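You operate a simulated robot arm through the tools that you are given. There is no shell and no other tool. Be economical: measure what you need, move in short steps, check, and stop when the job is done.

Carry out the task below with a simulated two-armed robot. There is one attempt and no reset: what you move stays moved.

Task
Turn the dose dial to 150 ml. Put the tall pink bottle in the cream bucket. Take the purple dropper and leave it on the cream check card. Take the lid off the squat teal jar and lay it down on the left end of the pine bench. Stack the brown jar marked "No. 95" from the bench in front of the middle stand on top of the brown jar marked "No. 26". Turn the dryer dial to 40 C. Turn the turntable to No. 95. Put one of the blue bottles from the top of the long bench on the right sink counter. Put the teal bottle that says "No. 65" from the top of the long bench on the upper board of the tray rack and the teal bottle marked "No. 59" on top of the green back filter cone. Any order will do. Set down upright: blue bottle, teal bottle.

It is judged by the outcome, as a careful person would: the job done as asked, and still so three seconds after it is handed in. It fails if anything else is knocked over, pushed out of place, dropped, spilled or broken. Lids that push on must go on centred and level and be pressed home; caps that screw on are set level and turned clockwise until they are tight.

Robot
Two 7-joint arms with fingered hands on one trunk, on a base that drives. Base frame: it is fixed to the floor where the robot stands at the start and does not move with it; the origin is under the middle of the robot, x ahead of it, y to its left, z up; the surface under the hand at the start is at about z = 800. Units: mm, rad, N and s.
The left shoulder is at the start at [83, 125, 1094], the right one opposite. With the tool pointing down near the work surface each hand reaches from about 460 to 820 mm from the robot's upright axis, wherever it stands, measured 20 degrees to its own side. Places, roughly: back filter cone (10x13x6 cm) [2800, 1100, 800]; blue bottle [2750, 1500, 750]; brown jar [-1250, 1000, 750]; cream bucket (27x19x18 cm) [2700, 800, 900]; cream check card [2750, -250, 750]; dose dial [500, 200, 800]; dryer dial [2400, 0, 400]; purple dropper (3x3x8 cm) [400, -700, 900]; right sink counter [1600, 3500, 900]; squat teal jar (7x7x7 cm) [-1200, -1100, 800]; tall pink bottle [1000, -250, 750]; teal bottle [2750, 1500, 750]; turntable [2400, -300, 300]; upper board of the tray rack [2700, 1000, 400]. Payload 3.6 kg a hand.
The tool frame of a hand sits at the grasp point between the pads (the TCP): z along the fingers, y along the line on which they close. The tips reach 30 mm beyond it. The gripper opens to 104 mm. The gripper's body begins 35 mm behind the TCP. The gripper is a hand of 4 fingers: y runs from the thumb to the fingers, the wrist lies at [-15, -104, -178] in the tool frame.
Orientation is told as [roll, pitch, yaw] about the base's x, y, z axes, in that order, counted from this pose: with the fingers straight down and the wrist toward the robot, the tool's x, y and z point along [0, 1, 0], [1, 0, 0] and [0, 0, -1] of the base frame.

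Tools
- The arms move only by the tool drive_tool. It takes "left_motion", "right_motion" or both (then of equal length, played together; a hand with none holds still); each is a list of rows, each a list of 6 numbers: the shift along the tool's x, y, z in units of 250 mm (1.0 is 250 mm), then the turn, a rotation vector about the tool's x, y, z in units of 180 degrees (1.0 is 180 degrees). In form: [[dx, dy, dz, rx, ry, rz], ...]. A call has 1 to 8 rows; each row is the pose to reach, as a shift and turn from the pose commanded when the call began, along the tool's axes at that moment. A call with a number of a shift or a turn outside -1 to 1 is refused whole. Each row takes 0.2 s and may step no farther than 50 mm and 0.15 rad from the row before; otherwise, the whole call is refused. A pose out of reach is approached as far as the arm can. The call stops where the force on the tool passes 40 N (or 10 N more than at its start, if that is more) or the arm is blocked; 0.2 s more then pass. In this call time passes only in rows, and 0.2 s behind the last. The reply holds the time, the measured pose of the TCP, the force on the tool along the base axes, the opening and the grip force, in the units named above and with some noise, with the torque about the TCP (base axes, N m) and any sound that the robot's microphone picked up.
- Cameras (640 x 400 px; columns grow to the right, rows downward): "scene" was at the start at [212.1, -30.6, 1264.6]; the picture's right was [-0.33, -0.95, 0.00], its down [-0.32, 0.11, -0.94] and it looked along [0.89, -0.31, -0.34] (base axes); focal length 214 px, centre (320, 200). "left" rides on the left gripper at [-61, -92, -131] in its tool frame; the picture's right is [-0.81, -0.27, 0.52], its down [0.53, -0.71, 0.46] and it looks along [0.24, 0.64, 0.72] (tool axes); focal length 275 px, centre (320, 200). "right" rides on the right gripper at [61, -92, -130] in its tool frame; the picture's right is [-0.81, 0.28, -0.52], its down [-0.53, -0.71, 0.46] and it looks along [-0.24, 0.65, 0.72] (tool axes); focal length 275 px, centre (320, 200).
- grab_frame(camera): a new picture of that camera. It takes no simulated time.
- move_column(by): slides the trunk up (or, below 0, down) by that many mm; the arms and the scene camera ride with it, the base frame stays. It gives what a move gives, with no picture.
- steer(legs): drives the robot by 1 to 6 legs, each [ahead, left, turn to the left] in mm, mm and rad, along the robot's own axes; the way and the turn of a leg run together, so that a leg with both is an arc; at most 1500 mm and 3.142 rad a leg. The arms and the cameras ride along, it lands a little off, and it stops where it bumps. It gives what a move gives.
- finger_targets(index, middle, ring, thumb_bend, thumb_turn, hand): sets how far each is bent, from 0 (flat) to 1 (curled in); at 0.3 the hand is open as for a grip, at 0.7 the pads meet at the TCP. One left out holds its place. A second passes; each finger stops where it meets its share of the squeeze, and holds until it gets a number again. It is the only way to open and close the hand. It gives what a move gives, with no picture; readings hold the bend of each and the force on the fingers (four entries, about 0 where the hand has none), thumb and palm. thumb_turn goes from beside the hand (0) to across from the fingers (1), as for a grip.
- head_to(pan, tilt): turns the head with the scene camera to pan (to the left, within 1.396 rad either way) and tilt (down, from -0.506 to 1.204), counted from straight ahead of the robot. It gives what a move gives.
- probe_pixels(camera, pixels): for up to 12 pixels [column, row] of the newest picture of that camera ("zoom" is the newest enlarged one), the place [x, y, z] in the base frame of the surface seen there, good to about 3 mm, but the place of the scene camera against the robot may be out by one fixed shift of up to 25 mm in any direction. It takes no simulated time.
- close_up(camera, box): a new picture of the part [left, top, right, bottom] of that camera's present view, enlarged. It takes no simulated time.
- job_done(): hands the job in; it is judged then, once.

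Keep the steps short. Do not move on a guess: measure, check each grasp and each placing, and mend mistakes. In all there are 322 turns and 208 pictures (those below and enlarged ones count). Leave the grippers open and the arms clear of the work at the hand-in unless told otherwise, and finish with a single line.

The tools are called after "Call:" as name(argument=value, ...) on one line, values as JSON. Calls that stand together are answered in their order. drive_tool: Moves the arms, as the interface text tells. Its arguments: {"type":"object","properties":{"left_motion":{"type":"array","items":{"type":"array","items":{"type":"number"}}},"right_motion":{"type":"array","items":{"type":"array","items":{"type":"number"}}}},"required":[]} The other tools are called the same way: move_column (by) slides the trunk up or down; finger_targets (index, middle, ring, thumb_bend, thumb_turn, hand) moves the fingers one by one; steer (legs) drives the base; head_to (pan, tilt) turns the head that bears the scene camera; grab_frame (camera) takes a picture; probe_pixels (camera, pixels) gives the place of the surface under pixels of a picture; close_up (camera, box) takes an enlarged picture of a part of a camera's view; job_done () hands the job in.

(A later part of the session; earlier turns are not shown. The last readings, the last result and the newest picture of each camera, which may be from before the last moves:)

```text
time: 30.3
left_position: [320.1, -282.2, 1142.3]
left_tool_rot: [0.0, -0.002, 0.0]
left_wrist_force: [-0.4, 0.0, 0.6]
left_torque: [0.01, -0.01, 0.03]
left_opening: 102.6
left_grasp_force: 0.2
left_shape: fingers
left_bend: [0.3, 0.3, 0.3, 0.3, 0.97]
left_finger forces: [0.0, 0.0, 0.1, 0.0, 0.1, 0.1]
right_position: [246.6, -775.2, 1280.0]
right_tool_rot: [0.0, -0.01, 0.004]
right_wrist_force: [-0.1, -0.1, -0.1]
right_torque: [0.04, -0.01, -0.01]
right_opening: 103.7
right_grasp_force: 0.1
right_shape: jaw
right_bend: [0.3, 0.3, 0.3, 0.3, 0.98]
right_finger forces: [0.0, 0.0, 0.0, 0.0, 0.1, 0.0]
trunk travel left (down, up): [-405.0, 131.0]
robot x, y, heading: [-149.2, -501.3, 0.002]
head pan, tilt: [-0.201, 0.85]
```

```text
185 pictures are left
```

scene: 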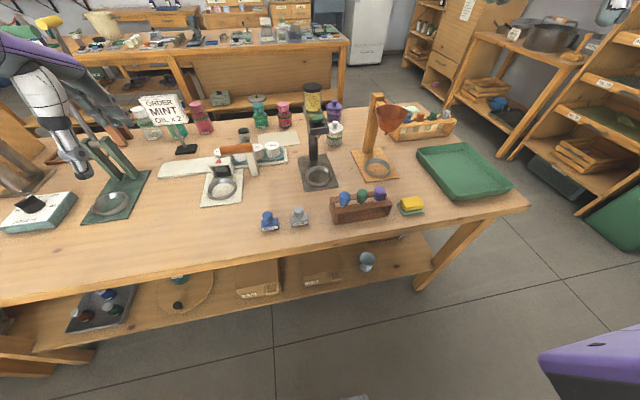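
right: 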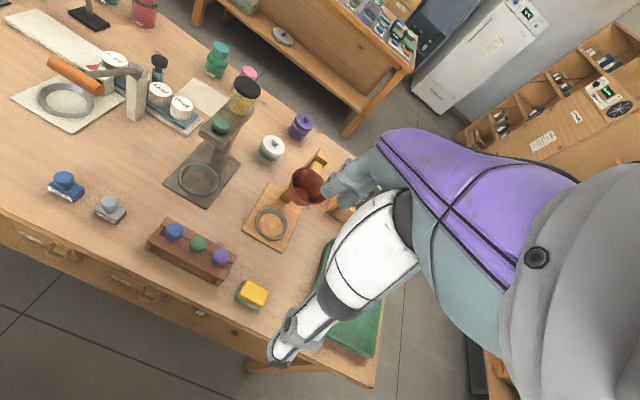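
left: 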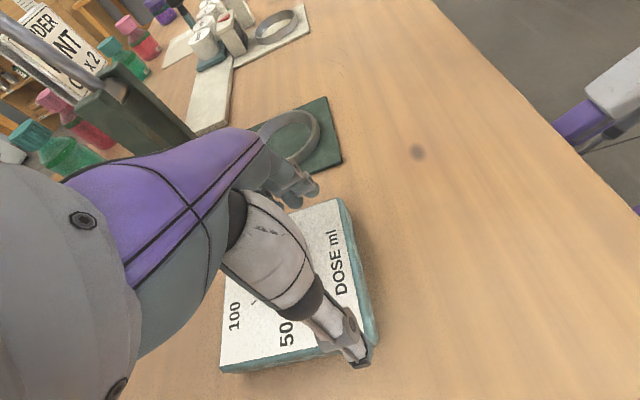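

I'll compare the two pink bottles on a scene close-up and measure the dropper at (221,257) in the right camera.

Call:
close_up(camera="scene", box=[120, 80, 350, 170])

Call:
close_up(camera="right", box=[140, 200, 280, 310])

Call:
probe_pixels(camera="right", pixels=[[221, 256], [198, 243], [173, 231], [160, 227], [228, 272], [221, 240], [185, 225], [250, 295]])

Call:
probe_pixels(camera="scene", pixels=[[196, 104], [202, 132], [283, 105], [284, 125], [379, 193]])

```text
2.78 times, centred on (235, 125) of scene
```

zoom: 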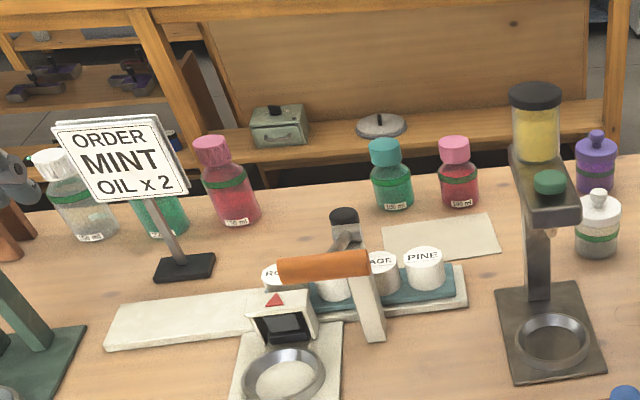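

```text
3.64 times, centred on (210, 255) of right
```

zoom: 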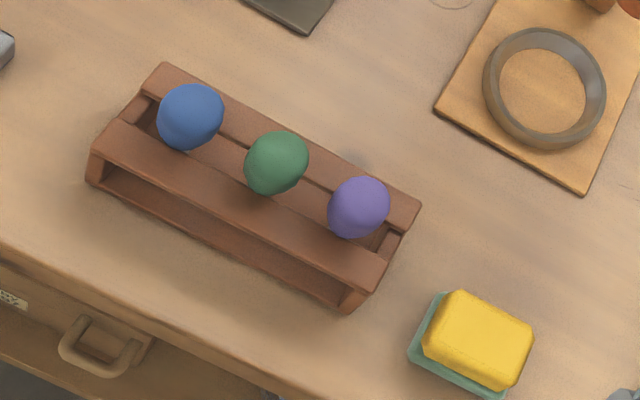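

```text
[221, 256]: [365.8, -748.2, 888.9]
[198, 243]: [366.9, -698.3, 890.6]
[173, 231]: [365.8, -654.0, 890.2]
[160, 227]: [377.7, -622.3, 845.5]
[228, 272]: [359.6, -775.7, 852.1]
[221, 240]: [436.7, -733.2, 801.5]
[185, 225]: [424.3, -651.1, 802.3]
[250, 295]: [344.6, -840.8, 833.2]
```

```text
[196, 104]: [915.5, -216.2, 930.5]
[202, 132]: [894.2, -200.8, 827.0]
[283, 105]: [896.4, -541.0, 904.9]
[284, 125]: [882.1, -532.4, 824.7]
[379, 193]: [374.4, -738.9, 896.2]
```

Only the pink bottle at (915,-216) is tall (top z≈930 against 905). The purple bulb's centre is about (371,-749,876). I'll bring the right hand above it.

Call:
drive_tool(right_motion=[[0.016, 0.083, 0.16, 0, 0, 0], [0.032, 0.166, 0.32, 0, 0, 0], [0.048, 0.249, 0.48, 0, 0, 0], [0.064, 0.332, 0.64, 0, 0, 0], [0.08, 0.415, 0.8, 0, 0, 0], [0.097, 0.498, 0.96, 0, 0, 0]])

Call:
drive_tool(right_motion=[[0, 0, 0.16, 0, 0, 0], [0, 0, 0.32, 0, 0, 0]])

Call:
grab_frame(camera="right")

Call:
probe_pixels(camera="right", pixels=[[320, 200], [260, 290], [240, 270]])

```text
time: 31.7
left_position: [322.6, -282.8, 1141.6]
left_tool_rot: [0.001, 0.001, 0.003]
left_wrist_force: [0.0, 0.2, 0.0]
left_torque: [0.01, 0.02, 0.01]
left_opening: 102.8
left_grasp_force: 0.0
left_shape: fingers
left_bend: [0.3, 0.3, 0.3, 0.3, 0.97]
left_finger forces: [0.0, 0.0, 0.1, 0.0, 0.0, 0.0]
right_position: [374.4, -750.8, 1041.0]
right_tool_rot: [0.0, -0.009, 0.002]
right_wrist_force: [-0.7, -0.4, -0.2]
right_torque: [-0.02, 0.0, 0.01]
right_opening: 103.8
right_grasp_force: 0.1
right_shape: jaw
right_bend: [0.3, 0.3, 0.3, 0.3, 0.98]
right_finger forces: [0.0, 0.1, 0.1, 0.1, 0.0, 0.0]
trunk travel left (down, up): [-405.0, 131.0]
robot x, y, heading: [-148.1, -499.7, 0.008]
head pan, tilt: [-0.201, 0.85]
```

```text
time: 32.3
left_position: [321.0, -283.1, 1141.7]
left_tool_rot: [0.001, 0.0, 0.002]
left_wrist_force: [-0.2, 0.3, -0.7]
left_torque: [0.0, 0.01, -0.02]
left_opening: 103.1
left_grasp_force: 0.0
left_shape: fingers
left_bend: [0.3, 0.3, 0.3, 0.3, 0.97]
left_finger forces: [0.0, 0.1, 0.1, 0.1, 0.0, 0.1]
right_position: [374.2, -751.7, 962.9]
right_tool_rot: [-0.001, -0.01, 0.006]
right_wrist_force: [-0.5, -0.8, -0.4]
right_torque: [0.03, 0.0, 0.0]
right_opening: 103.7
right_grasp_force: 0.0
right_shape: jaw
right_bend: [0.3, 0.3, 0.3, 0.3, 0.98]
right_finger forces: [0.0, 0.0, 0.0, 0.0, 0.0, 0.0]
trunk travel left (down, up): [-405.0, 131.0]
robot x, y, heading: [-147.8, -502.8, 0.008]
head pan, tilt: [-0.201, 0.85]
```

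```text
182 pictures are left
```

right: 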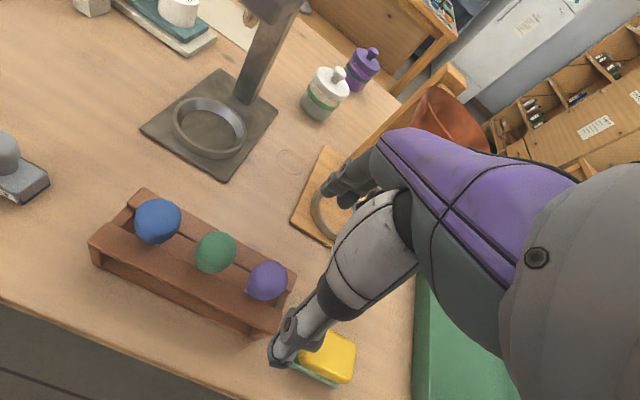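

```text
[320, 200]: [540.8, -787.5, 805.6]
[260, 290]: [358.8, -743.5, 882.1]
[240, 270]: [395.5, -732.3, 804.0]
```

The purple bulb is at (267,280). I'll refine its position.

Call:
probe_pixels(camera="right", pixels=[[267, 280], [250, 278], [285, 283], [267, 264], [265, 297], [222, 252]])

```text
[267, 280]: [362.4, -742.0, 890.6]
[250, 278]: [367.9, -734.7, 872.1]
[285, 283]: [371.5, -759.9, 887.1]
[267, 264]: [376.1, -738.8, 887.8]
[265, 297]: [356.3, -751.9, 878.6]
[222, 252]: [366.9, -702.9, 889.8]
```

The bulb centre is about (368,-747,878). I'll descend and close the index, middle and thumb.

Call:
drive_tool(right_motion=[[0.011, -0.02, 0.15, 0, 0, 0], [0.011, -0.02, 0.29, 0, 0, 0]])

Call:
finger_targets(hand="right", index=0.75, middle=0.75, thumb_bend=0.75)

Call:
grab_frame(camera="right")

```text
time: 32.9
left_position: [321.0, -282.1, 1143.0]
left_tool_rot: [0.0, -0.002, 0.002]
left_wrist_force: [-0.2, 1.0, 0.0]
left_torque: [-0.05, -0.02, 0.01]
left_opening: 102.8
left_grasp_force: 0.1
left_shape: fingers
left_bend: [0.3, 0.3, 0.3, 0.3, 0.97]
left_finger forces: [0.0, 0.0, 0.1, 0.0, 0.0, 0.1]
right_position: [369.8, -748.6, 890.1]
right_tool_rot: [0.0, -0.009, 0.004]
right_wrist_force: [0.6, 0.0, -0.1]
right_torque: [-0.01, 0.02, 0.0]
right_opening: 103.8
right_grasp_force: 0.1
right_shape: jaw
right_bend: [0.3, 0.3, 0.3, 0.3, 0.98]
right_finger forces: [0.1, 0.0, 0.0, 0.0, 0.0, 0.1]
trunk travel left (down, up): [-405.0, 131.0]
robot x, y, heading: [-148.6, -499.6, 0.004]
head pan, tilt: [-0.201, 0.85]
```

```text
time: 33.9
left_position: [321.6, -283.6, 1141.7]
left_tool_rot: [0.001, 0.0, 0.001]
left_wrist_force: [1.4, -0.1, -0.3]
left_torque: [0.02, -0.02, -0.01]
left_opening: 102.7
left_grasp_force: 0.2
left_shape: fingers
left_bend: [0.3, 0.3, 0.3, 0.3, 0.97]
left_finger forces: [0.0, 0.0, 0.0, 0.0, 0.0, 0.0]
right_position: [370.7, -748.7, 890.0]
right_tool_rot: [-0.001, -0.009, 0.004]
right_wrist_force: [4.3, -1.6, 0.5]
right_torque: [-0.01, -0.18, 0.01]
right_opening: 20.8
right_grasp_force: 15.8
right_shape: fingers
right_bend: [0.61, 0.66, 0.3, 0.63, 0.95]
right_finger forces: [9.2, 8.8, 0.0, 0.0, 14.5, 0.1]
trunk travel left (down, up): [-405.0, 131.0]
robot x, y, heading: [-146.9, -501.0, 0.004]
head pan, tilt: [-0.201, 0.85]
```

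```text
181 pictures are left
```

right: 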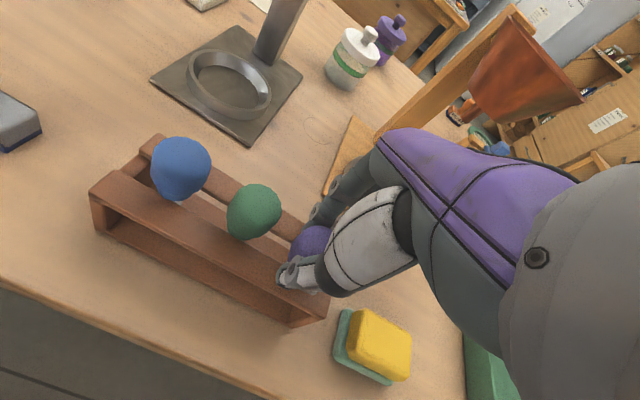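

The purple bulb is held, with 9/9 N on the fingers and 14 N on the thumb. I'll lift straight up.

Call:
drive_tool(right_motion=[[0, 0, -0.1, 0, 0, 0], [0, 0, -0.25, 0, 0, 0], [0, 0, -0.4, 0, 0, 0], [0, 0, -0.55, 0, 0, 0], [0, 0, -0.7, 0, 0, 0]])

Call:
grab_frame(camera="right")

Call:
grab_frame(camera="scene")

```text
time: 35.1
left_position: [319.0, -283.2, 1141.6]
left_tool_rot: [0.0, -0.001, 0.001]
left_wrist_force: [-0.9, -0.4, 1.1]
left_torque: [-0.01, -0.01, -0.03]
left_opening: 103.1
left_grasp_force: 0.0
left_shape: fingers
left_bend: [0.3, 0.3, 0.3, 0.3, 0.97]
left_finger forces: [0.1, 0.0, 0.1, 0.0, 0.1, 0.0]
right_position: [368.3, -749.1, 1064.6]
right_tool_rot: [0.0, -0.011, 0.005]
right_wrist_force: [-0.5, 0.7, 0.1]
right_torque: [0.0, 0.03, 0.01]
right_opening: 20.5
right_grasp_force: 15.8
right_shape: fingers
right_bend: [0.61, 0.72, 0.3, 0.63, 0.94]
right_finger forces: [7.6, 8.3, 0.1, 0.0, 14.9, 0.1]
trunk travel left (down, up): [-405.0, 131.0]
robot x, y, heading: [-149.0, -501.5, 0.013]
head pan, tilt: [-0.201, 0.85]
```

```text
180 pictures are left
```

right: 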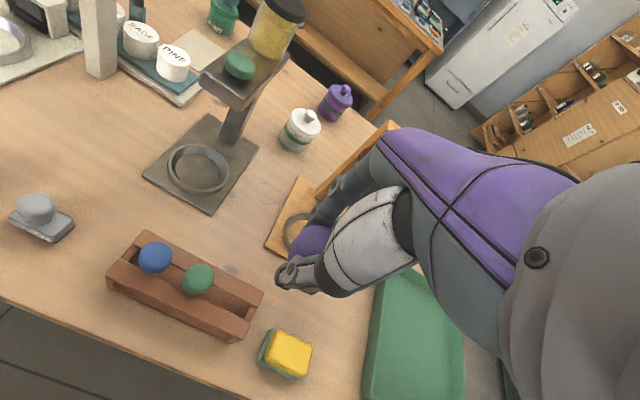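

```text
179 pictures are left
```

scene: 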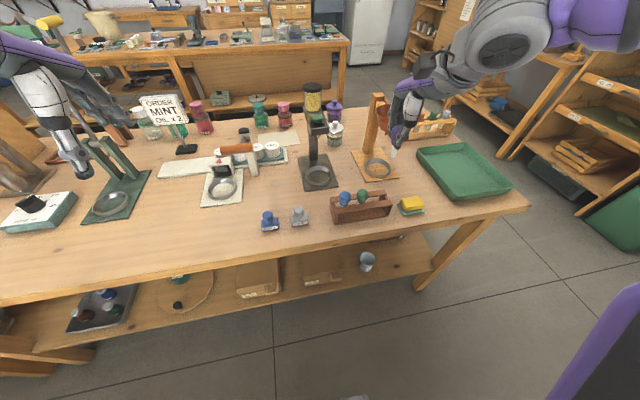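

The dropper is free of the rack. Before driving around the right end of the table, I'll measure the passage.

Call:
probe_pixels(camera="scene", pixels=[[525, 205], [415, 290], [500, 155], [580, 180], [560, 180], [620, 235], [450, 105], [345, 85], [345, 40], [410, 60], [170, 70], [540, 250]])

Call:
head_to(pan=-1.0, tilt=0.5)

Call:
grab_frame(camera="scene")

```text
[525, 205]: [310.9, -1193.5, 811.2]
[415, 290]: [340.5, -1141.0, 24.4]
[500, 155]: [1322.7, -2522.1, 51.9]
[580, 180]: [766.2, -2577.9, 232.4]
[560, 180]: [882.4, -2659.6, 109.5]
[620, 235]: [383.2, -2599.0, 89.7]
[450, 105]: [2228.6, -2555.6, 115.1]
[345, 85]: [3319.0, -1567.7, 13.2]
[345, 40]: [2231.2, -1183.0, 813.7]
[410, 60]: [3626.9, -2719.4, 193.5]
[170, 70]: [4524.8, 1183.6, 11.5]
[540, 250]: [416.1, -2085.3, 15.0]
```

```text
time: 36.2
left_position: [320.3, -282.4, 1141.7]
left_tool_rot: [0.001, -0.003, 0.003]
left_wrist_force: [-0.5, 0.6, -0.7]
left_torque: [-0.03, -0.03, 0.01]
left_opening: 103.0
left_grasp_force: 0.1
left_shape: fingers
left_bend: [0.3, 0.3, 0.3, 0.3, 0.97]
left_finger forces: [0.0, 0.0, 0.0, 0.0, 0.0, 0.1]
right_position: [369.2, -747.4, 1064.1]
right_tool_rot: [-0.001, -0.009, 0.004]
right_wrist_force: [0.4, 0.4, -0.4]
right_torque: [-0.01, -0.01, 0.02]
right_opening: 20.4
right_grasp_force: 15.2
right_shape: fingers
right_bend: [0.61, 0.72, 0.3, 0.63, 0.94]
right_finger forces: [7.7, 8.2, 0.1, 0.1, 15.0, 0.0]
trunk travel left (down, up): [-405.0, 131.0]
robot x, y, heading: [-151.3, -501.1, 0.007]
head pan, tilt: [-1.0, 0.499]
```

```text
178 pictures are left
```

scene: 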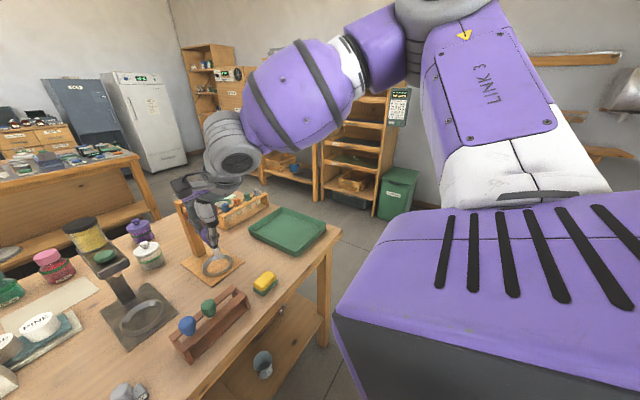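

The passage on the right (y from -1200 to -2550) and the aisle (x from 1000 to 2230) are wide. I'll raise the column and drive around in legs.

Call:
move_column(by=100)

Call:
steer(legs=[[0, -1375, 0], [1500, 0, 0], [230, 0, 0], [0, 1000, 0]])

Call:
head_to(pan=0.3, tilt=0.6)

Call:
grab_frame(camera="scene")

```text
time: 37.5
left_position: [321.6, -283.5, 1240.2]
left_tool_rot: [-0.001, 0.001, 0.002]
left_wrist_force: [-0.1, 0.5, 0.1]
left_torque: [-0.02, 0.01, -0.01]
left_opening: 102.6
left_grasp_force: 0.2
left_shape: fingers
left_bend: [0.3, 0.3, 0.3, 0.3, 0.97]
left_finger forces: [0.0, 0.1, 0.1, 0.1, 0.0, 0.0]
right_position: [369.5, -747.5, 1162.3]
right_tool_rot: [0.001, -0.009, 0.004]
right_wrist_force: [1.0, 0.3, 0.3]
right_torque: [0.02, -0.02, 0.02]
right_opening: 20.7
right_grasp_force: 15.7
right_shape: fingers
right_bend: [0.61, 0.72, 0.3, 0.63, 0.94]
right_finger forces: [7.6, 8.3, 0.0, 0.0, 14.9, 0.1]
trunk travel left (down, up): [-505.0, 31.0]
robot x, y, heading: [-149.5, -501.3, 0.001]
head pan, tilt: [-1.0, 0.499]
```

```text
time: 66.8
left_position: [2072.1, -655.6, 1242.2]
left_tool_rot: [-0.001, -0.003, -0.013]
left_wrist_force: [-0.2, 0.1, 0.2]
left_torque: [0.01, -0.02, -0.01]
left_opening: 102.9
left_grasp_force: 0.1
left_shape: fingers
left_bend: [0.3, 0.3, 0.3, 0.3, 0.97]
left_finger forces: [0.0, 0.0, 0.0, 0.0, 0.0, 0.1]
right_position: [2112.5, -1122.2, 1162.9]
right_tool_rot: [-0.001, -0.011, -0.014]
right_wrist_force: [-0.6, -0.2, -0.5]
right_torque: [0.02, 0.01, -0.01]
right_opening: 20.8
right_grasp_force: 15.7
right_shape: fingers
right_bend: [0.61, 0.72, 0.3, 0.63, 0.94]
right_finger forces: [7.7, 8.3, 0.1, 0.0, 14.8, 0.1]
trunk travel left (down, up): [-505.0, 31.0]
robot x, y, heading: [1597.1, -862.5, -0.019]
head pan, tilt: [-1.0, 0.499]
```

```text
time: 68.2
left_position: [2071.9, -655.6, 1242.6]
left_tool_rot: [0.0, -0.002, -0.015]
left_wrist_force: [-0.4, -0.3, 0.3]
left_torque: [-0.01, 0.03, 0.0]
left_opening: 102.9
left_grasp_force: 0.1
left_shape: fingers
left_bend: [0.3, 0.3, 0.3, 0.3, 0.97]
left_finger forces: [0.0, 0.0, 0.0, 0.1, 0.1, 0.0]
right_position: [2112.2, -1121.6, 1163.9]
right_tool_rot: [0.0, -0.01, -0.011]
right_wrist_force: [-0.6, 0.6, 0.8]
right_torque: [-0.03, -0.03, 0.01]
right_opening: 20.5
right_grasp_force: 14.9
right_shape: fingers
right_bend: [0.61, 0.72, 0.3, 0.63, 0.94]
right_finger forces: [7.7, 8.4, 0.0, 0.1, 14.9, 0.0]
trunk travel left (down, up): [-505.0, 31.0]
robot x, y, heading: [1599.4, -863.9, -0.013]
head pan, tilt: [0.3, 0.6]
```

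```text
177 pictures are left
```

scene: 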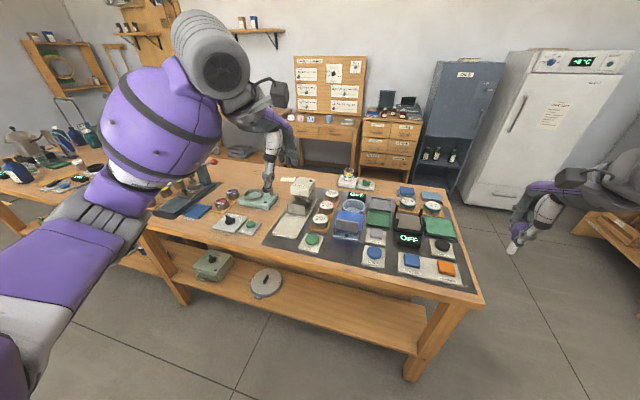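

The dropper still hangs in the right hand. I'll drive on left along the aisle and look at the bench around the check card.

Call:
steer(legs=[[0, 750, 0.015]])

Call:
head_to(pan=0.0, tilt=0.6)

Call:
grab_frame(camera="scene")

```text
time: 75.2
left_position: [2074.2, 100.4, 1242.9]
left_tool_rot: [0.0, -0.002, 0.0]
left_wrist_force: [-0.4, 0.2, 0.1]
left_torque: [-0.04, -0.01, -0.01]
left_opening: 102.9
left_grasp_force: 0.1
left_shape: fingers
left_bend: [0.3, 0.3, 0.3, 0.3, 0.97]
left_finger forces: [0.1, 0.0, 0.0, 0.1, 0.0, 0.0]
right_position: [2120.1, -366.7, 1163.7]
right_tool_rot: [-0.002, -0.011, 0.001]
right_wrist_force: [-0.2, 0.3, -0.4]
right_torque: [0.0, -0.02, 0.01]
right_opening: 20.2
right_grasp_force: 15.6
right_shape: fingers
right_bend: [0.61, 0.72, 0.3, 0.63, 0.94]
right_finger forces: [7.7, 8.4, 0.0, 0.0, 14.9, 0.0]
trunk travel left (down, up): [-505.0, 31.0]
robot x, y, heading: [1603.0, -118.0, 0.001]
head pan, tilt: [0.3, 0.6]
```

```text
time: 76.0
left_position: [2074.7, 98.7, 1240.9]
left_tool_rot: [0.001, -0.001, -0.001]
left_wrist_force: [-0.6, -0.2, -0.5]
left_torque: [0.04, 0.02, 0.01]
left_opening: 102.9
left_grasp_force: 0.1
left_shape: fingers
left_bend: [0.3, 0.3, 0.3, 0.3, 0.97]
left_finger forces: [0.0, 0.0, 0.0, 0.0, 0.1, 0.0]
right_position: [2120.4, -367.1, 1163.6]
right_tool_rot: [-0.001, -0.01, 0.003]
right_wrist_force: [0.1, -0.8, -0.4]
right_torque: [0.0, 0.03, 0.0]
right_opening: 20.7
right_grasp_force: 15.5
right_shape: fingers
right_bend: [0.61, 0.72, 0.3, 0.63, 0.94]
right_finger forces: [7.7, 8.4, 0.0, 0.1, 14.9, 0.1]
trunk travel left (down, up): [-505.0, 31.0]
robot x, y, heading: [1604.4, -116.8, -0.001]
head pan, tilt: [0.0, 0.6]
```

```text
176 pictures are left
```

scene: 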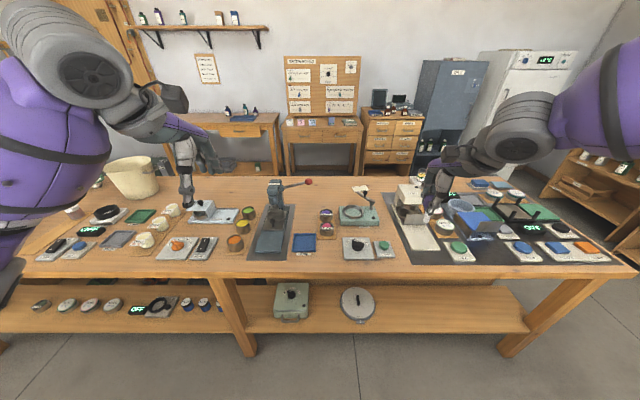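

I see the shelf boxes (dryer with dial at (292,298), turntable at (357,302)). I'll take close-ups of the bench top and shelf.

Call:
close_up(camera="scene", box=[240, 170, 480, 320])

Call:
close_up(camera="scene", box=[60, 170, 300, 320])

Call:
probe_pixels(camera="scene", pixels=[[414, 235], [420, 248], [415, 200], [292, 298], [357, 302], [135, 160], [320, 270], [110, 170], [360, 245], [405, 230]])

```text
2.67 times, centred on (360, 245) of scene
```

zoom: 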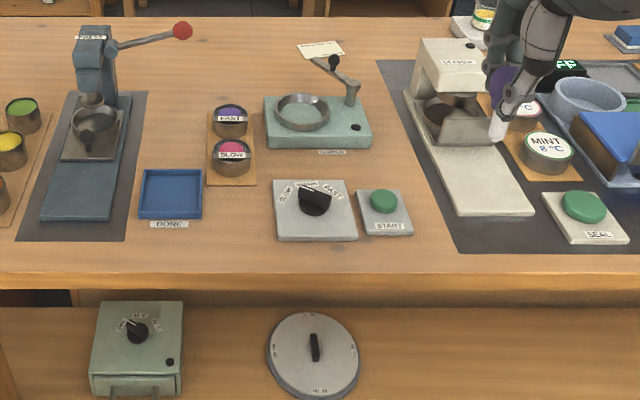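

```text
2.67 times, centred on (180, 245) of scene
```

zoom: 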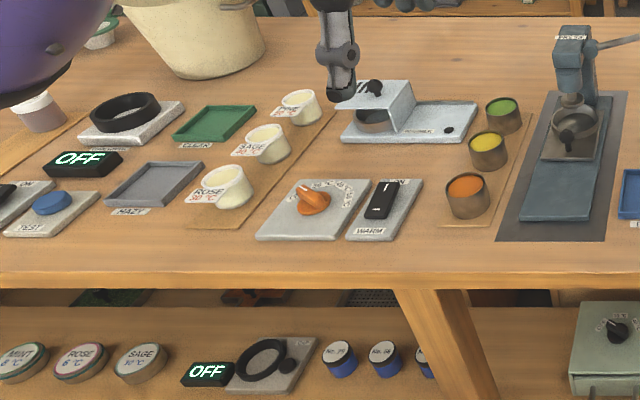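

```text
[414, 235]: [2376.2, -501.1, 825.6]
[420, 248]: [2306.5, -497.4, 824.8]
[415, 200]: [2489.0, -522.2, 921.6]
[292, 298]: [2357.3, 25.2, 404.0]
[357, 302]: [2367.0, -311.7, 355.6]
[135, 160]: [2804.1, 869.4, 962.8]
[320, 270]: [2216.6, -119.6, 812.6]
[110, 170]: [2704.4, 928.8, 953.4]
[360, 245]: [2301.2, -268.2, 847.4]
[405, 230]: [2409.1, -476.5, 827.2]
```

A cream card lies at about (360,188), behind the green warmer. I'll zoom and measure it.

Call:
close_up(camera="scene", box=[310, 160, 430, 240])

Call:
probe_pixels(camera="scene", pixels=[[360, 187], [354, 190], [367, 187], [358, 183], [364, 193], [290, 182], [300, 176], [345, 178], [450, 180], [585, 190]])

```text
5.00 times, centred on (370, 200) of scene
```

zoom: 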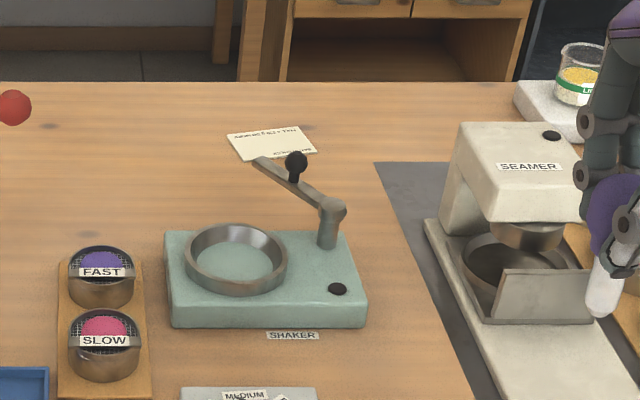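

```text
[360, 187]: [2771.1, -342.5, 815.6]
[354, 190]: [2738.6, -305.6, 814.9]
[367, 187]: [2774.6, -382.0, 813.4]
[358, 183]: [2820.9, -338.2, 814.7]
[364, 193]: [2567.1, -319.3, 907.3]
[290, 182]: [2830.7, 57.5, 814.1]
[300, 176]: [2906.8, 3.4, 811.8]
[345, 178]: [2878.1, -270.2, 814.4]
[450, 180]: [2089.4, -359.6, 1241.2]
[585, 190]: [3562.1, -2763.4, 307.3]
```

The card's centre is about (2775,-342), near the bench's back edge (x≈2910). I'll measure the free space behind the bench.

Call:
probe_pixels(camera="scene", pixels=[[320, 165], [350, 172], [290, 172], [360, 150], [400, 165], [250, 170], [430, 165], [520, 170], [220, 120], [620, 230]])

Call:
head_to(pan=0.8, tilt=0.4)

Call:
grab_frame(camera="scene")

```text
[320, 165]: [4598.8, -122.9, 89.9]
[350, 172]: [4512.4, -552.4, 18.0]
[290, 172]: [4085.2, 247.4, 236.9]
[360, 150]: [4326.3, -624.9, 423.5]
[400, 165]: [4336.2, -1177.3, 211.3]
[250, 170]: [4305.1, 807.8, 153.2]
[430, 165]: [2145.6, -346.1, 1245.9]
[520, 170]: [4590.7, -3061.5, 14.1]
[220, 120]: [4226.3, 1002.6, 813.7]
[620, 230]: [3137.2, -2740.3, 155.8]
```

```text
time: 77.1
left_position: [2073.6, 97.9, 1242.8]
left_tool_rot: [0.002, -0.003, 0.0]
left_wrist_force: [0.5, -1.0, 1.0]
left_torque: [-0.02, 0.01, 0.0]
left_opening: 103.1
left_grasp_force: 0.0
left_shape: fingers
left_bend: [0.3, 0.3, 0.3, 0.3, 0.97]
left_finger forces: [0.1, 0.0, 0.0, 0.0, 0.0, 0.0]
right_position: [2120.2, -367.3, 1163.7]
right_tool_rot: [0.0, -0.011, 0.002]
right_wrist_force: [1.1, -0.8, -0.5]
right_torque: [0.03, 0.02, -0.02]
right_opening: 20.5
right_grasp_force: 15.3
right_shape: fingers
right_bend: [0.61, 0.72, 0.3, 0.63, 0.94]
right_finger forces: [7.7, 8.4, 0.0, 0.0, 14.9, 0.0]
trunk travel left (down, up): [-505.0, 31.0]
robot x, y, heading: [1607.3, -116.8, -0.002]
head pan, tilt: [0.799, 0.4]
```

```text
172 pictures are left
```

scene: 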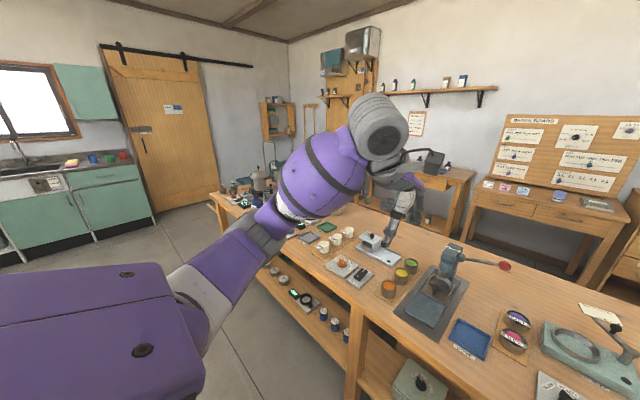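

Behind the bench about 1.2 m is free. First I'll turn to face the first table from the aisle to take the tall pink bottle with the left hand.

Call:
steer(legs=[[-20, 107, 0], [0, 0, 3.14]])

Call:
head_to(pan=0.2, tilt=0.7)

Call:
grab_frame(camera="scene")

Call:
grab_frame(camera="left")

```text
time: 86.1
left_position: [1117.7, -236.5, 1241.0]
left_tool_rot: [0.001, -0.001, -3.119]
left_wrist_force: [1.2, 0.5, -0.9]
left_torque: [-0.02, 0.0, 0.01]
left_opening: 103.0
left_grasp_force: 0.1
left_shape: fingers
left_bend: [0.3, 0.3, 0.3, 0.3, 0.97]
left_finger forces: [0.0, 0.0, 0.1, 0.1, 0.0, 0.0]
right_position: [1061.2, 227.1, 1162.8]
right_tool_rot: [0.0, -0.011, -3.117]
right_wrist_force: [0.2, 0.1, -0.1]
right_torque: [0.0, 0.0, 0.0]
right_opening: 19.8
right_grasp_force: 14.6
right_shape: fingers
right_bend: [0.71, 0.72, 0.3, 0.64, 0.94]
right_finger forces: [7.4, 8.2, 0.0, 0.0, 14.1, 0.0]
trunk travel left (down, up): [-505.0, 31.0]
robot x, y, heading: [1581.8, -7.5, -3.119]
head pan, tilt: [0.799, 0.4]
```

```text
time: 87.1
left_position: [1117.3, -238.2, 1242.3]
left_tool_rot: [0.001, -0.001, -3.119]
left_wrist_force: [0.1, -0.2, -0.1]
left_torque: [0.02, 0.01, 0.02]
left_opening: 103.1
left_grasp_force: 0.1
left_shape: fingers
left_bend: [0.3, 0.3, 0.3, 0.3, 0.97]
left_finger forces: [0.1, 0.1, 0.0, 0.0, 0.1, 0.0]
right_position: [1060.2, 226.4, 1163.6]
right_tool_rot: [-0.001, -0.01, -3.116]
right_wrist_force: [-0.6, 0.5, -0.1]
right_torque: [0.03, 0.0, 0.02]
right_opening: 19.6
right_grasp_force: 14.9
right_shape: fingers
right_bend: [0.71, 0.72, 0.3, 0.64, 0.94]
right_finger forces: [7.5, 8.2, 0.0, 0.0, 14.2, 0.0]
trunk travel left (down, up): [-505.0, 31.0]
robot x, y, heading: [1581.9, -13.4, -3.115]
head pan, tilt: [0.201, 0.7]
```

```text
171 pictures are left
```

scene: 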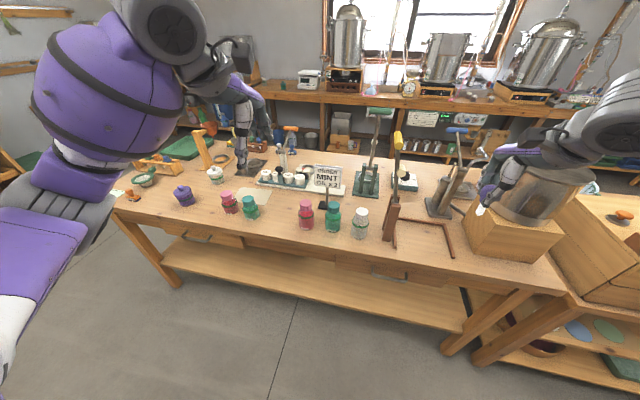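

```text
170 pictures are left
```

left: 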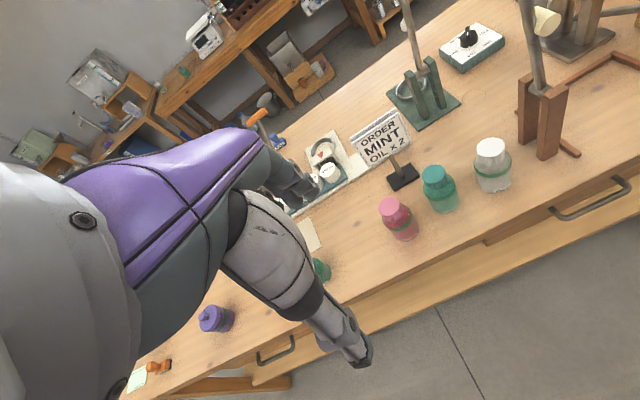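

The tall pink bottle is at (397,215) in the left view, with a teal bottle close by at (438,188). I'll measure them.

Call:
probe_pixels(camera="left", pixels=[[390, 205], [403, 228], [398, 215], [432, 173], [440, 195], [447, 208], [402, 178], [375, 260], [412, 245], [320, 270]])

Call:
close_up(camera="left", box=[340, 130, 520, 260])

Call:
close_up(camera="right", box=[160, 130, 420, 300])

```text
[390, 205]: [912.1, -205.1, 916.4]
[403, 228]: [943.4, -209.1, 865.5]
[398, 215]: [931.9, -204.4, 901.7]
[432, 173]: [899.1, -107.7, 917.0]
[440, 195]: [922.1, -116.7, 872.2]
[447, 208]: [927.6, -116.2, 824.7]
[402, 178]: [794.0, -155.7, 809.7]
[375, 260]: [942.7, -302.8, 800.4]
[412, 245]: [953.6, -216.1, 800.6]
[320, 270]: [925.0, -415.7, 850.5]
```

```text
3.08 times, centred on (430, 195) of left
```

zoom: 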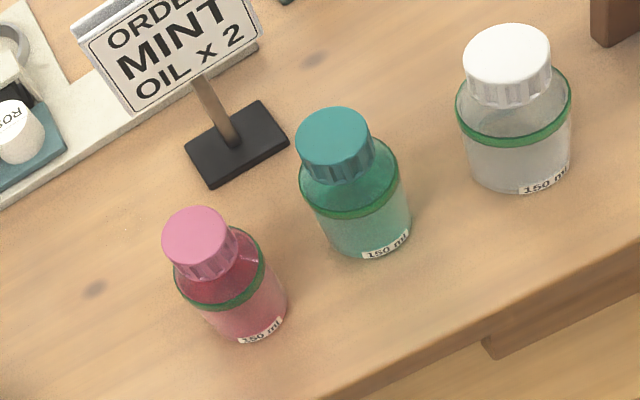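

```text
2.35 times, centred on (290, 215) of right
```

zoom: 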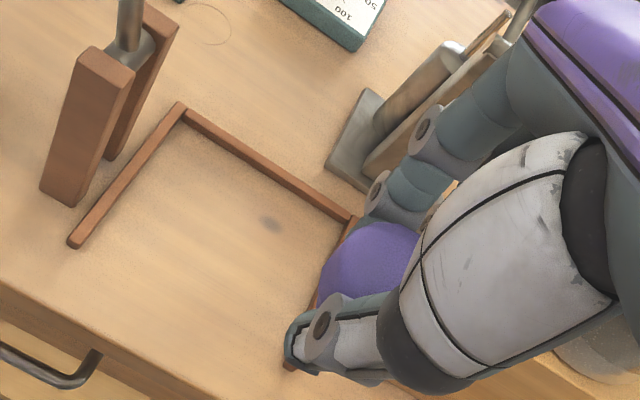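

The bottle centre is near (913,-207), and the teal neighbour is 97 mm to +y. I'll get the cap top height, sign position and body edges more exactly.

Call:
close_up(camera="left", box=[350, 130, 480, 250])

Call:
probe_pixels(camera="left", pixels=[[396, 198], [392, 203], [400, 207], [405, 213], [388, 196], [402, 232], [424, 222], [395, 185], [416, 150], [360, 140]])

```text
3.33 times, centred on (415, 190) of left
```

zoom: 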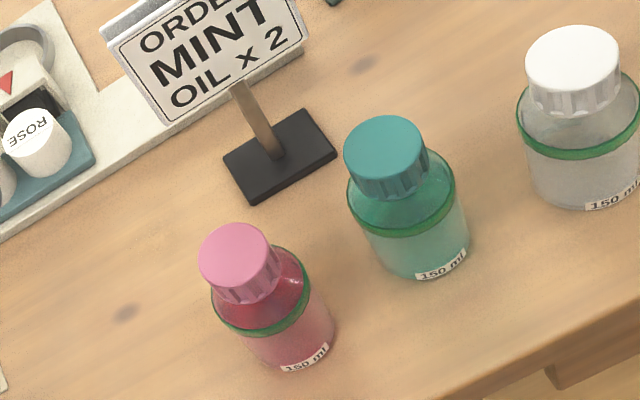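

```text
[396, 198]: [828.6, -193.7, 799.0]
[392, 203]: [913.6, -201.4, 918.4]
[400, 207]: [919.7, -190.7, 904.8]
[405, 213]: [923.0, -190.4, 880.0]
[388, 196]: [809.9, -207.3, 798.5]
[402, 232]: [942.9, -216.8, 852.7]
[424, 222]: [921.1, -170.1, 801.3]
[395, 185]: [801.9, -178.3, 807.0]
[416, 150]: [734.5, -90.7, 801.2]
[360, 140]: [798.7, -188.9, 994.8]
```

The cap is centred at about (912,-206) with its top at z≈918. I'll move the left hand above it.

Call:
drive_tool(left_motion=[[-0.021, 0.117, 0.13, 0, 0, 0], [-0.042, 0.234, 0.26, 0, 0, 0], [-0.063, 0.351, 0.39, 0, 0, 0], [-0.084, 0.468, 0.52, 0, 0, 0], [-0.105, 0.585, 0.65, 0, 0, 0], [-0.126, 0.702, 0.78, 0, 0, 0], [-0.146, 0.817, 0.9, 0, 0, 0]])

Call:
grab_frame(camera="left")

```text
time: 88.7
left_position: [912.1, -206.5, 1017.6]
left_tool_rot: [0.0, 0.0, -3.12]
left_wrist_force: [0.9, -0.3, 0.0]
left_torque: [0.01, 0.02, 0.01]
left_opening: 103.2
left_grasp_force: 0.1
left_shape: fingers
left_bend: [0.3, 0.3, 0.3, 0.3, 0.97]
left_finger forces: [0.0, 0.1, 0.1, 0.0, 0.0, 0.0]
right_position: [1059.1, 227.5, 1163.7]
right_tool_rot: [0.0, -0.009, -3.116]
right_wrist_force: [-0.3, 0.3, -1.0]
right_torque: [-0.03, 0.02, -0.01]
right_opening: 19.8
right_grasp_force: 15.2
right_shape: fingers
right_bend: [0.71, 0.72, 0.3, 0.64, 0.94]
right_finger forces: [7.5, 8.4, 0.0, 0.0, 14.1, 0.0]
trunk travel left (down, up): [-505.0, 31.0]
robot x, y, heading: [1582.5, -8.6, -3.114]
head pan, tilt: [0.201, 0.7]
```

```text
166 pictures are left
```

left: 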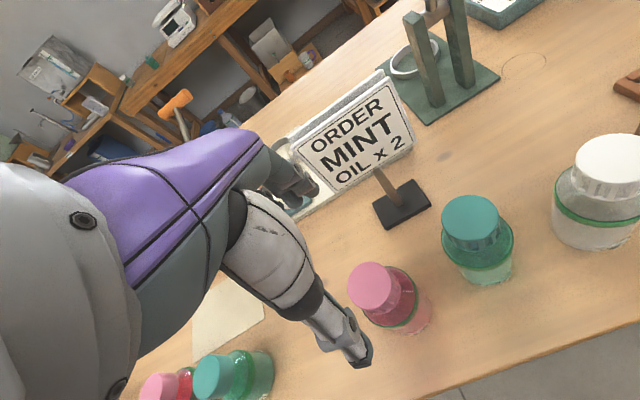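

The pink cap is right of the thumb. I'll check that the fingers won't meet the sign plate on the way down.

Call:
probe_pixels(camera="left", pixels=[[372, 280], [310, 160], [335, 180], [400, 145], [380, 90], [300, 130], [305, 190], [290, 170]])

```text
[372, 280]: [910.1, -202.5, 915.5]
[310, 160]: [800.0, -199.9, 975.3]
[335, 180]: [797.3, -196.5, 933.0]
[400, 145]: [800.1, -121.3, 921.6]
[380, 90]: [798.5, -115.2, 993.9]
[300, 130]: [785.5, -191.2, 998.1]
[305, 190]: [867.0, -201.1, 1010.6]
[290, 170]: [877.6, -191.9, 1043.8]
```

The sign plate is at x=800 and the fingers at x≥855, so it's clear. I'll descend to z≈893 and close.

Call:
drive_tool(left_motion=[[0.0, 0.005, 0.15, 0, 0, 0], [-0.008, 0.005, 0.3, 0, 0, 0], [-0.008, 0.005, 0.43, 0, 0, 0], [-0.008, 0.005, 0.498, 0, 0, 0]])

Call:
finger_targets(hand="left", index=0.75, middle=0.75, ring=0.75, thumb_bend=0.75)

Call:
grab_frame(camera="left")

```text
time: 89.7
left_position: [910.5, -203.6, 891.2]
left_tool_rot: [0.0, -0.001, -3.12]
left_wrist_force: [1.1, 0.4, -0.4]
left_torque: [0.01, 0.02, 0.0]
left_opening: 102.6
left_grasp_force: 0.2
left_shape: fingers
left_bend: [0.3, 0.3, 0.3, 0.3, 0.97]
left_finger forces: [0.0, 0.0, 0.0, 0.0, 0.0, 0.0]
right_position: [1059.7, 227.6, 1164.4]
right_tool_rot: [0.0, -0.011, -3.117]
right_wrist_force: [-0.5, 0.3, -0.1]
right_torque: [0.03, 0.01, 0.0]
right_opening: 19.5
right_grasp_force: 15.1
right_shape: fingers
right_bend: [0.71, 0.72, 0.3, 0.64, 0.94]
right_finger forces: [7.4, 8.3, 0.0, 0.0, 14.2, 0.0]
trunk travel left (down, up): [-505.0, 31.0]
robot x, y, heading: [1584.4, -12.3, -3.121]
head pan, tilt: [0.201, 0.7]
```

```text
time: 90.7
left_position: [909.9, -204.0, 891.3]
left_tool_rot: [0.001, 0.0, -3.117]
left_wrist_force: [0.3, 0.0, -0.6]
left_torque: [0.0, -0.01, -0.05]
left_opening: 50.0
left_grasp_force: 23.2
left_shape: fingers
left_bend: [0.59, 0.6, 0.71, 0.49, 0.93]
left_finger forces: [7.3, 7.2, 8.3, 0.0, 22.3, 0.1]
right_position: [1060.7, 227.2, 1163.0]
right_tool_rot: [-0.002, -0.01, -3.116]
right_wrist_force: [0.1, 0.7, -0.7]
right_torque: [0.01, 0.0, 0.0]
right_opening: 19.5
right_grasp_force: 15.0
right_shape: fingers
right_bend: [0.71, 0.72, 0.3, 0.64, 0.94]
right_finger forces: [7.6, 8.3, 0.0, 0.0, 14.2, 0.1]
trunk travel left (down, up): [-505.0, 31.0]
robot x, y, heading: [1582.5, -10.5, -3.119]
head pan, tilt: [0.201, 0.7]
```

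```text
165 pictures are left
```

left: 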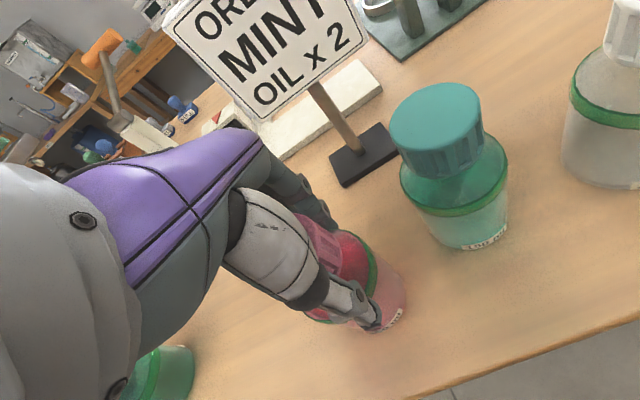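

The body is held firmly (50 mm, 23 N). I'll lift straight up.

Call:
drive_tool(left_motion=[[0, 0, -0.1, 0, 0, 0], [0, 0, -0.25, 0, 0, 0], [0, 0, -0.4, 0, 0, 0], [0, 0, -0.55, 0, 0, 0], [0, 0, -0.7, 0, 0, 0], [0, -0.15, -0.8, 0, 0, 0], [0, -0.3, -0.9, 0, 0, 0], [0, -0.45, -1.0, 0, 0, 0]])

Call:
grab_frame(camera="left")

```text
time: 92.5
left_position: [1025.2, -202.1, 1142.0]
left_tool_rot: [-0.001, 0.001, -3.119]
left_wrist_force: [0.6, -0.1, -1.7]
left_torque: [-0.01, -0.02, 0.02]
left_opening: 49.8
left_grasp_force: 23.0
left_shape: fingers
left_bend: [0.59, 0.61, 0.73, 0.49, 0.93]
left_finger forces: [7.7, 7.4, 8.5, 0.1, 22.1, 0.1]
right_position: [1060.8, 226.5, 1164.9]
right_tool_rot: [-0.001, -0.011, -3.117]
right_wrist_force: [-0.5, 0.0, -0.3]
right_torque: [0.01, -0.01, 0.01]
right_opening: 19.5
right_grasp_force: 14.6
right_shape: fingers
right_bend: [0.71, 0.72, 0.3, 0.64, 0.94]
right_finger forces: [7.5, 8.3, 0.1, 0.0, 14.1, 0.0]
trunk travel left (down, up): [-505.0, 31.0]
robot x, y, heading: [1580.4, -10.4, -3.12]
head pan, tilt: [0.201, 0.7]
```

```text
164 pictures are left
```

left: 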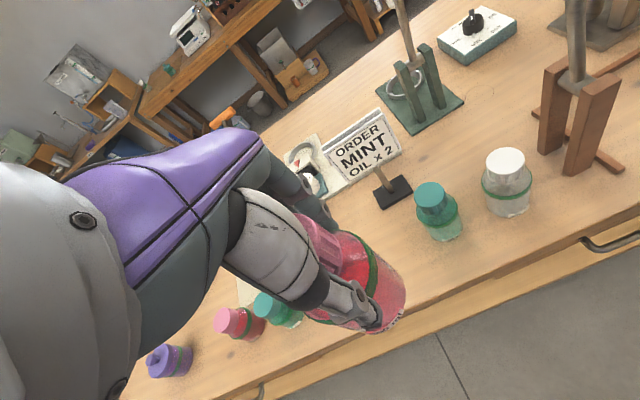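

The bottle is in hand. Now I'll drive round the bench's right end to its back side, still facing -x, for the check card.

Call:
steer(legs=[[0, 1500, 0], [0, 350, 0], [-1500, 0, 0], [-360, 0, -0.02], [0, -700, 0]])

Call:
head_to(pan=-0.5, tilt=0.6)

Call:
grab_frame(camera="scene")

```text
time: 124.4
left_position: [2938.8, -1310.9, 1142.9]
left_tool_rot: [0.001, -0.003, 3.128]
left_wrist_force: [0.0, -0.2, -1.7]
left_torque: [-0.03, 0.01, -0.02]
left_opening: 49.7
left_grasp_force: 21.3
left_shape: fingers
left_bend: [0.59, 0.61, 0.74, 0.49, 0.93]
left_finger forces: [7.6, 6.9, 7.6, 0.0, 20.0, 0.0]
right_position: [2988.9, -884.8, 1163.1]
right_tool_rot: [-0.001, -0.01, 3.13]
right_wrist_force: [0.6, 0.5, -1.1]
right_torque: [-0.01, 0.02, 0.0]
right_opening: 19.4
right_grasp_force: 15.2
right_shape: fingers
right_bend: [0.71, 0.72, 0.3, 0.64, 0.94]
right_finger forces: [7.4, 8.4, 0.0, 0.0, 14.1, 0.0]
trunk travel left (down, up): [-505.0, 31.0]
robot x, y, heading: [3503.8, -1142.0, 3.131]
head pan, tilt: [0.201, 0.7]
```

```text
time: 125.5
left_position: [2938.7, -1311.8, 1141.9]
left_tool_rot: [0.001, -0.003, 3.129]
left_wrist_force: [-0.6, -0.5, -2.1]
left_torque: [0.02, 0.02, -0.02]
left_opening: 49.9
left_grasp_force: 21.0
left_shape: fingers
left_bend: [0.59, 0.61, 0.74, 0.49, 0.93]
left_finger forces: [7.6, 6.9, 7.5, 0.1, 20.0, 0.0]
right_position: [2989.6, -884.2, 1162.9]
right_tool_rot: [0.001, -0.012, 3.13]
right_wrist_force: [0.0, -0.4, 0.3]
right_torque: [-0.04, -0.01, 0.0]
right_opening: 19.5
right_grasp_force: 15.4
right_shape: fingers
right_bend: [0.71, 0.72, 0.3, 0.64, 0.94]
right_finger forces: [7.4, 8.4, 0.1, 0.0, 14.1, 0.0]
trunk travel left (down, up): [-505.0, 31.0]
robot x, y, heading: [3505.1, -1137.4, 3.131]
head pan, tilt: [-0.499, 0.6]
```

```text
163 pictures are left
```

scene: 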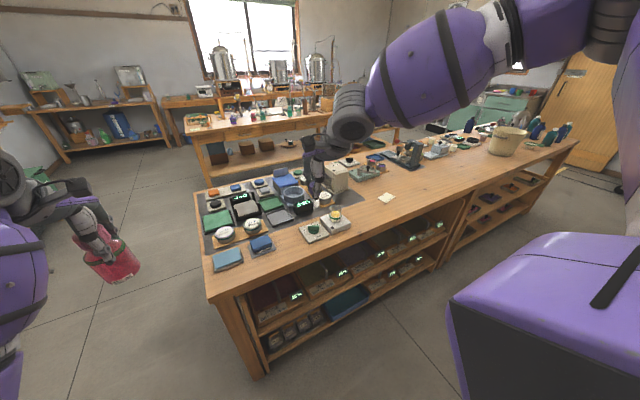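

I see the card at (387,197) near the bench edge. I'll move in front of it.

Call:
steer(legs=[[85, -600, 0.01]])

Call:
head_to(pan=-0.2, tilt=0.8)

Call:
grab_frame(camera="scene")

Call:
grab_frame(camera="right")

```text
time: 131.2
left_position: [2858.4, -721.9, 1142.1]
left_tool_rot: [0.001, -0.002, -3.139]
left_wrist_force: [0.2, -0.1, -1.1]
left_torque: [-0.01, 0.02, 0.0]
left_opening: 49.7
left_grasp_force: 21.2
left_shape: fingers
left_bend: [0.59, 0.61, 0.74, 0.49, 0.93]
left_finger forces: [7.6, 6.9, 7.4, 0.0, 20.0, 0.0]
right_position: [2903.4, -294.3, 1164.1]
right_tool_rot: [0.001, -0.009, -3.138]
right_wrist_force: [-0.3, 0.0, -0.7]
right_torque: [0.04, -0.02, 0.01]
right_opening: 19.3
right_grasp_force: 15.2
right_shape: fingers
right_bend: [0.71, 0.72, 0.3, 0.64, 0.94]
right_finger forces: [7.5, 8.4, 0.0, 0.1, 14.0, 0.1]
trunk travel left (down, up): [-505.0, 31.0]
robot x, y, heading: [3421.7, -541.5, -3.138]
head pan, tilt: [-0.499, 0.6]
```

```text
time: 132.0
left_position: [2857.6, -722.2, 1143.9]
left_tool_rot: [-0.002, -0.003, -3.138]
left_wrist_force: [-0.5, -0.5, -1.2]
left_torque: [0.0, 0.03, 0.03]
left_opening: 49.7
left_grasp_force: 21.3
left_shape: fingers
left_bend: [0.59, 0.61, 0.74, 0.49, 0.93]
left_finger forces: [7.5, 6.8, 7.4, 0.1, 19.9, 0.0]
right_position: [2902.9, -293.9, 1163.6]
right_tool_rot: [0.001, -0.011, -3.138]
right_wrist_force: [0.5, -0.2, 0.2]
right_torque: [0.01, 0.02, -0.02]
right_opening: 19.7
right_grasp_force: 15.0
right_shape: fingers
right_bend: [0.71, 0.72, 0.3, 0.64, 0.94]
right_finger forces: [7.6, 8.4, 0.0, 0.0, 14.2, 0.0]
trunk travel left (down, up): [-505.0, 31.0]
robot x, y, heading: [3419.7, -540.4, -3.136]
head pan, tilt: [-0.201, 0.799]
```

```text
162 pictures are left
```

scene: 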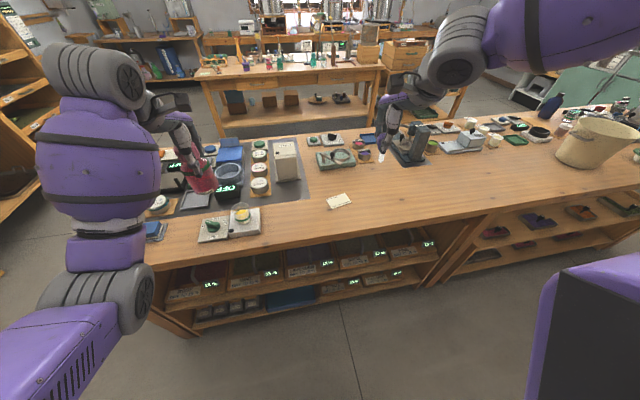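

```text
161 pictures are left
```

right: 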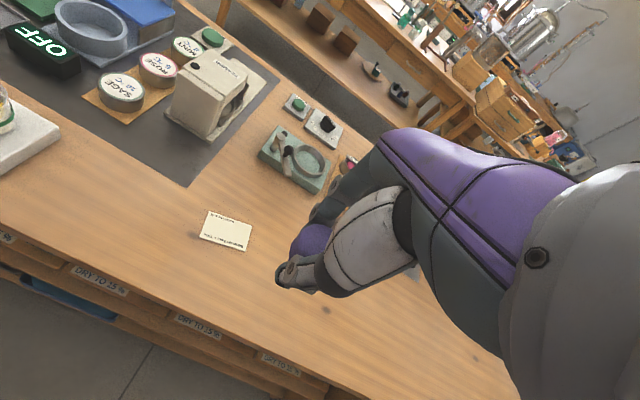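

I'll measure the card's corners in the right camera, and enlarge the hand to see how the dropper hangs.

Call:
probe_pixels(camera="right", pixels=[[209, 213], [250, 223], [246, 248], [201, 235], [226, 230], [300, 275], [160, 190], [265, 160], [320, 150], [300, 190]])

Call:
close_up(camera="scene", box=[340, 80, 460, 220])

```text
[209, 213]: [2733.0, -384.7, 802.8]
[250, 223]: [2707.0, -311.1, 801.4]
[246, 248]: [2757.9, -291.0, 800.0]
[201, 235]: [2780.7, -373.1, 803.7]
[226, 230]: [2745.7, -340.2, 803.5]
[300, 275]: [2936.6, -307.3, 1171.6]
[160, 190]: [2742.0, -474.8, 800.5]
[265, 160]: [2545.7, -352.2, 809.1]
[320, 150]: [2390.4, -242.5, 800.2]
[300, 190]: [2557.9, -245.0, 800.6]
```

```text
2.86 times, centred on (400, 150) of scene
```

zoom: 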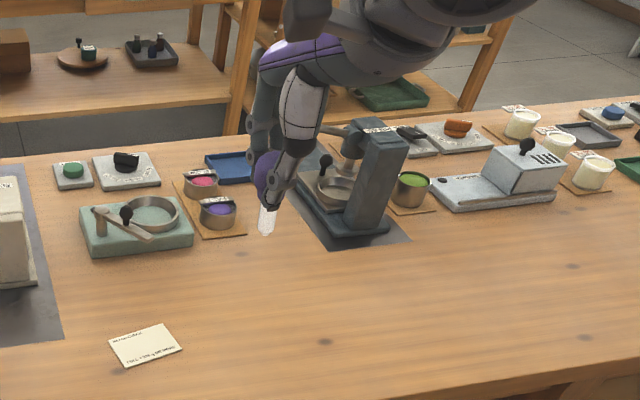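

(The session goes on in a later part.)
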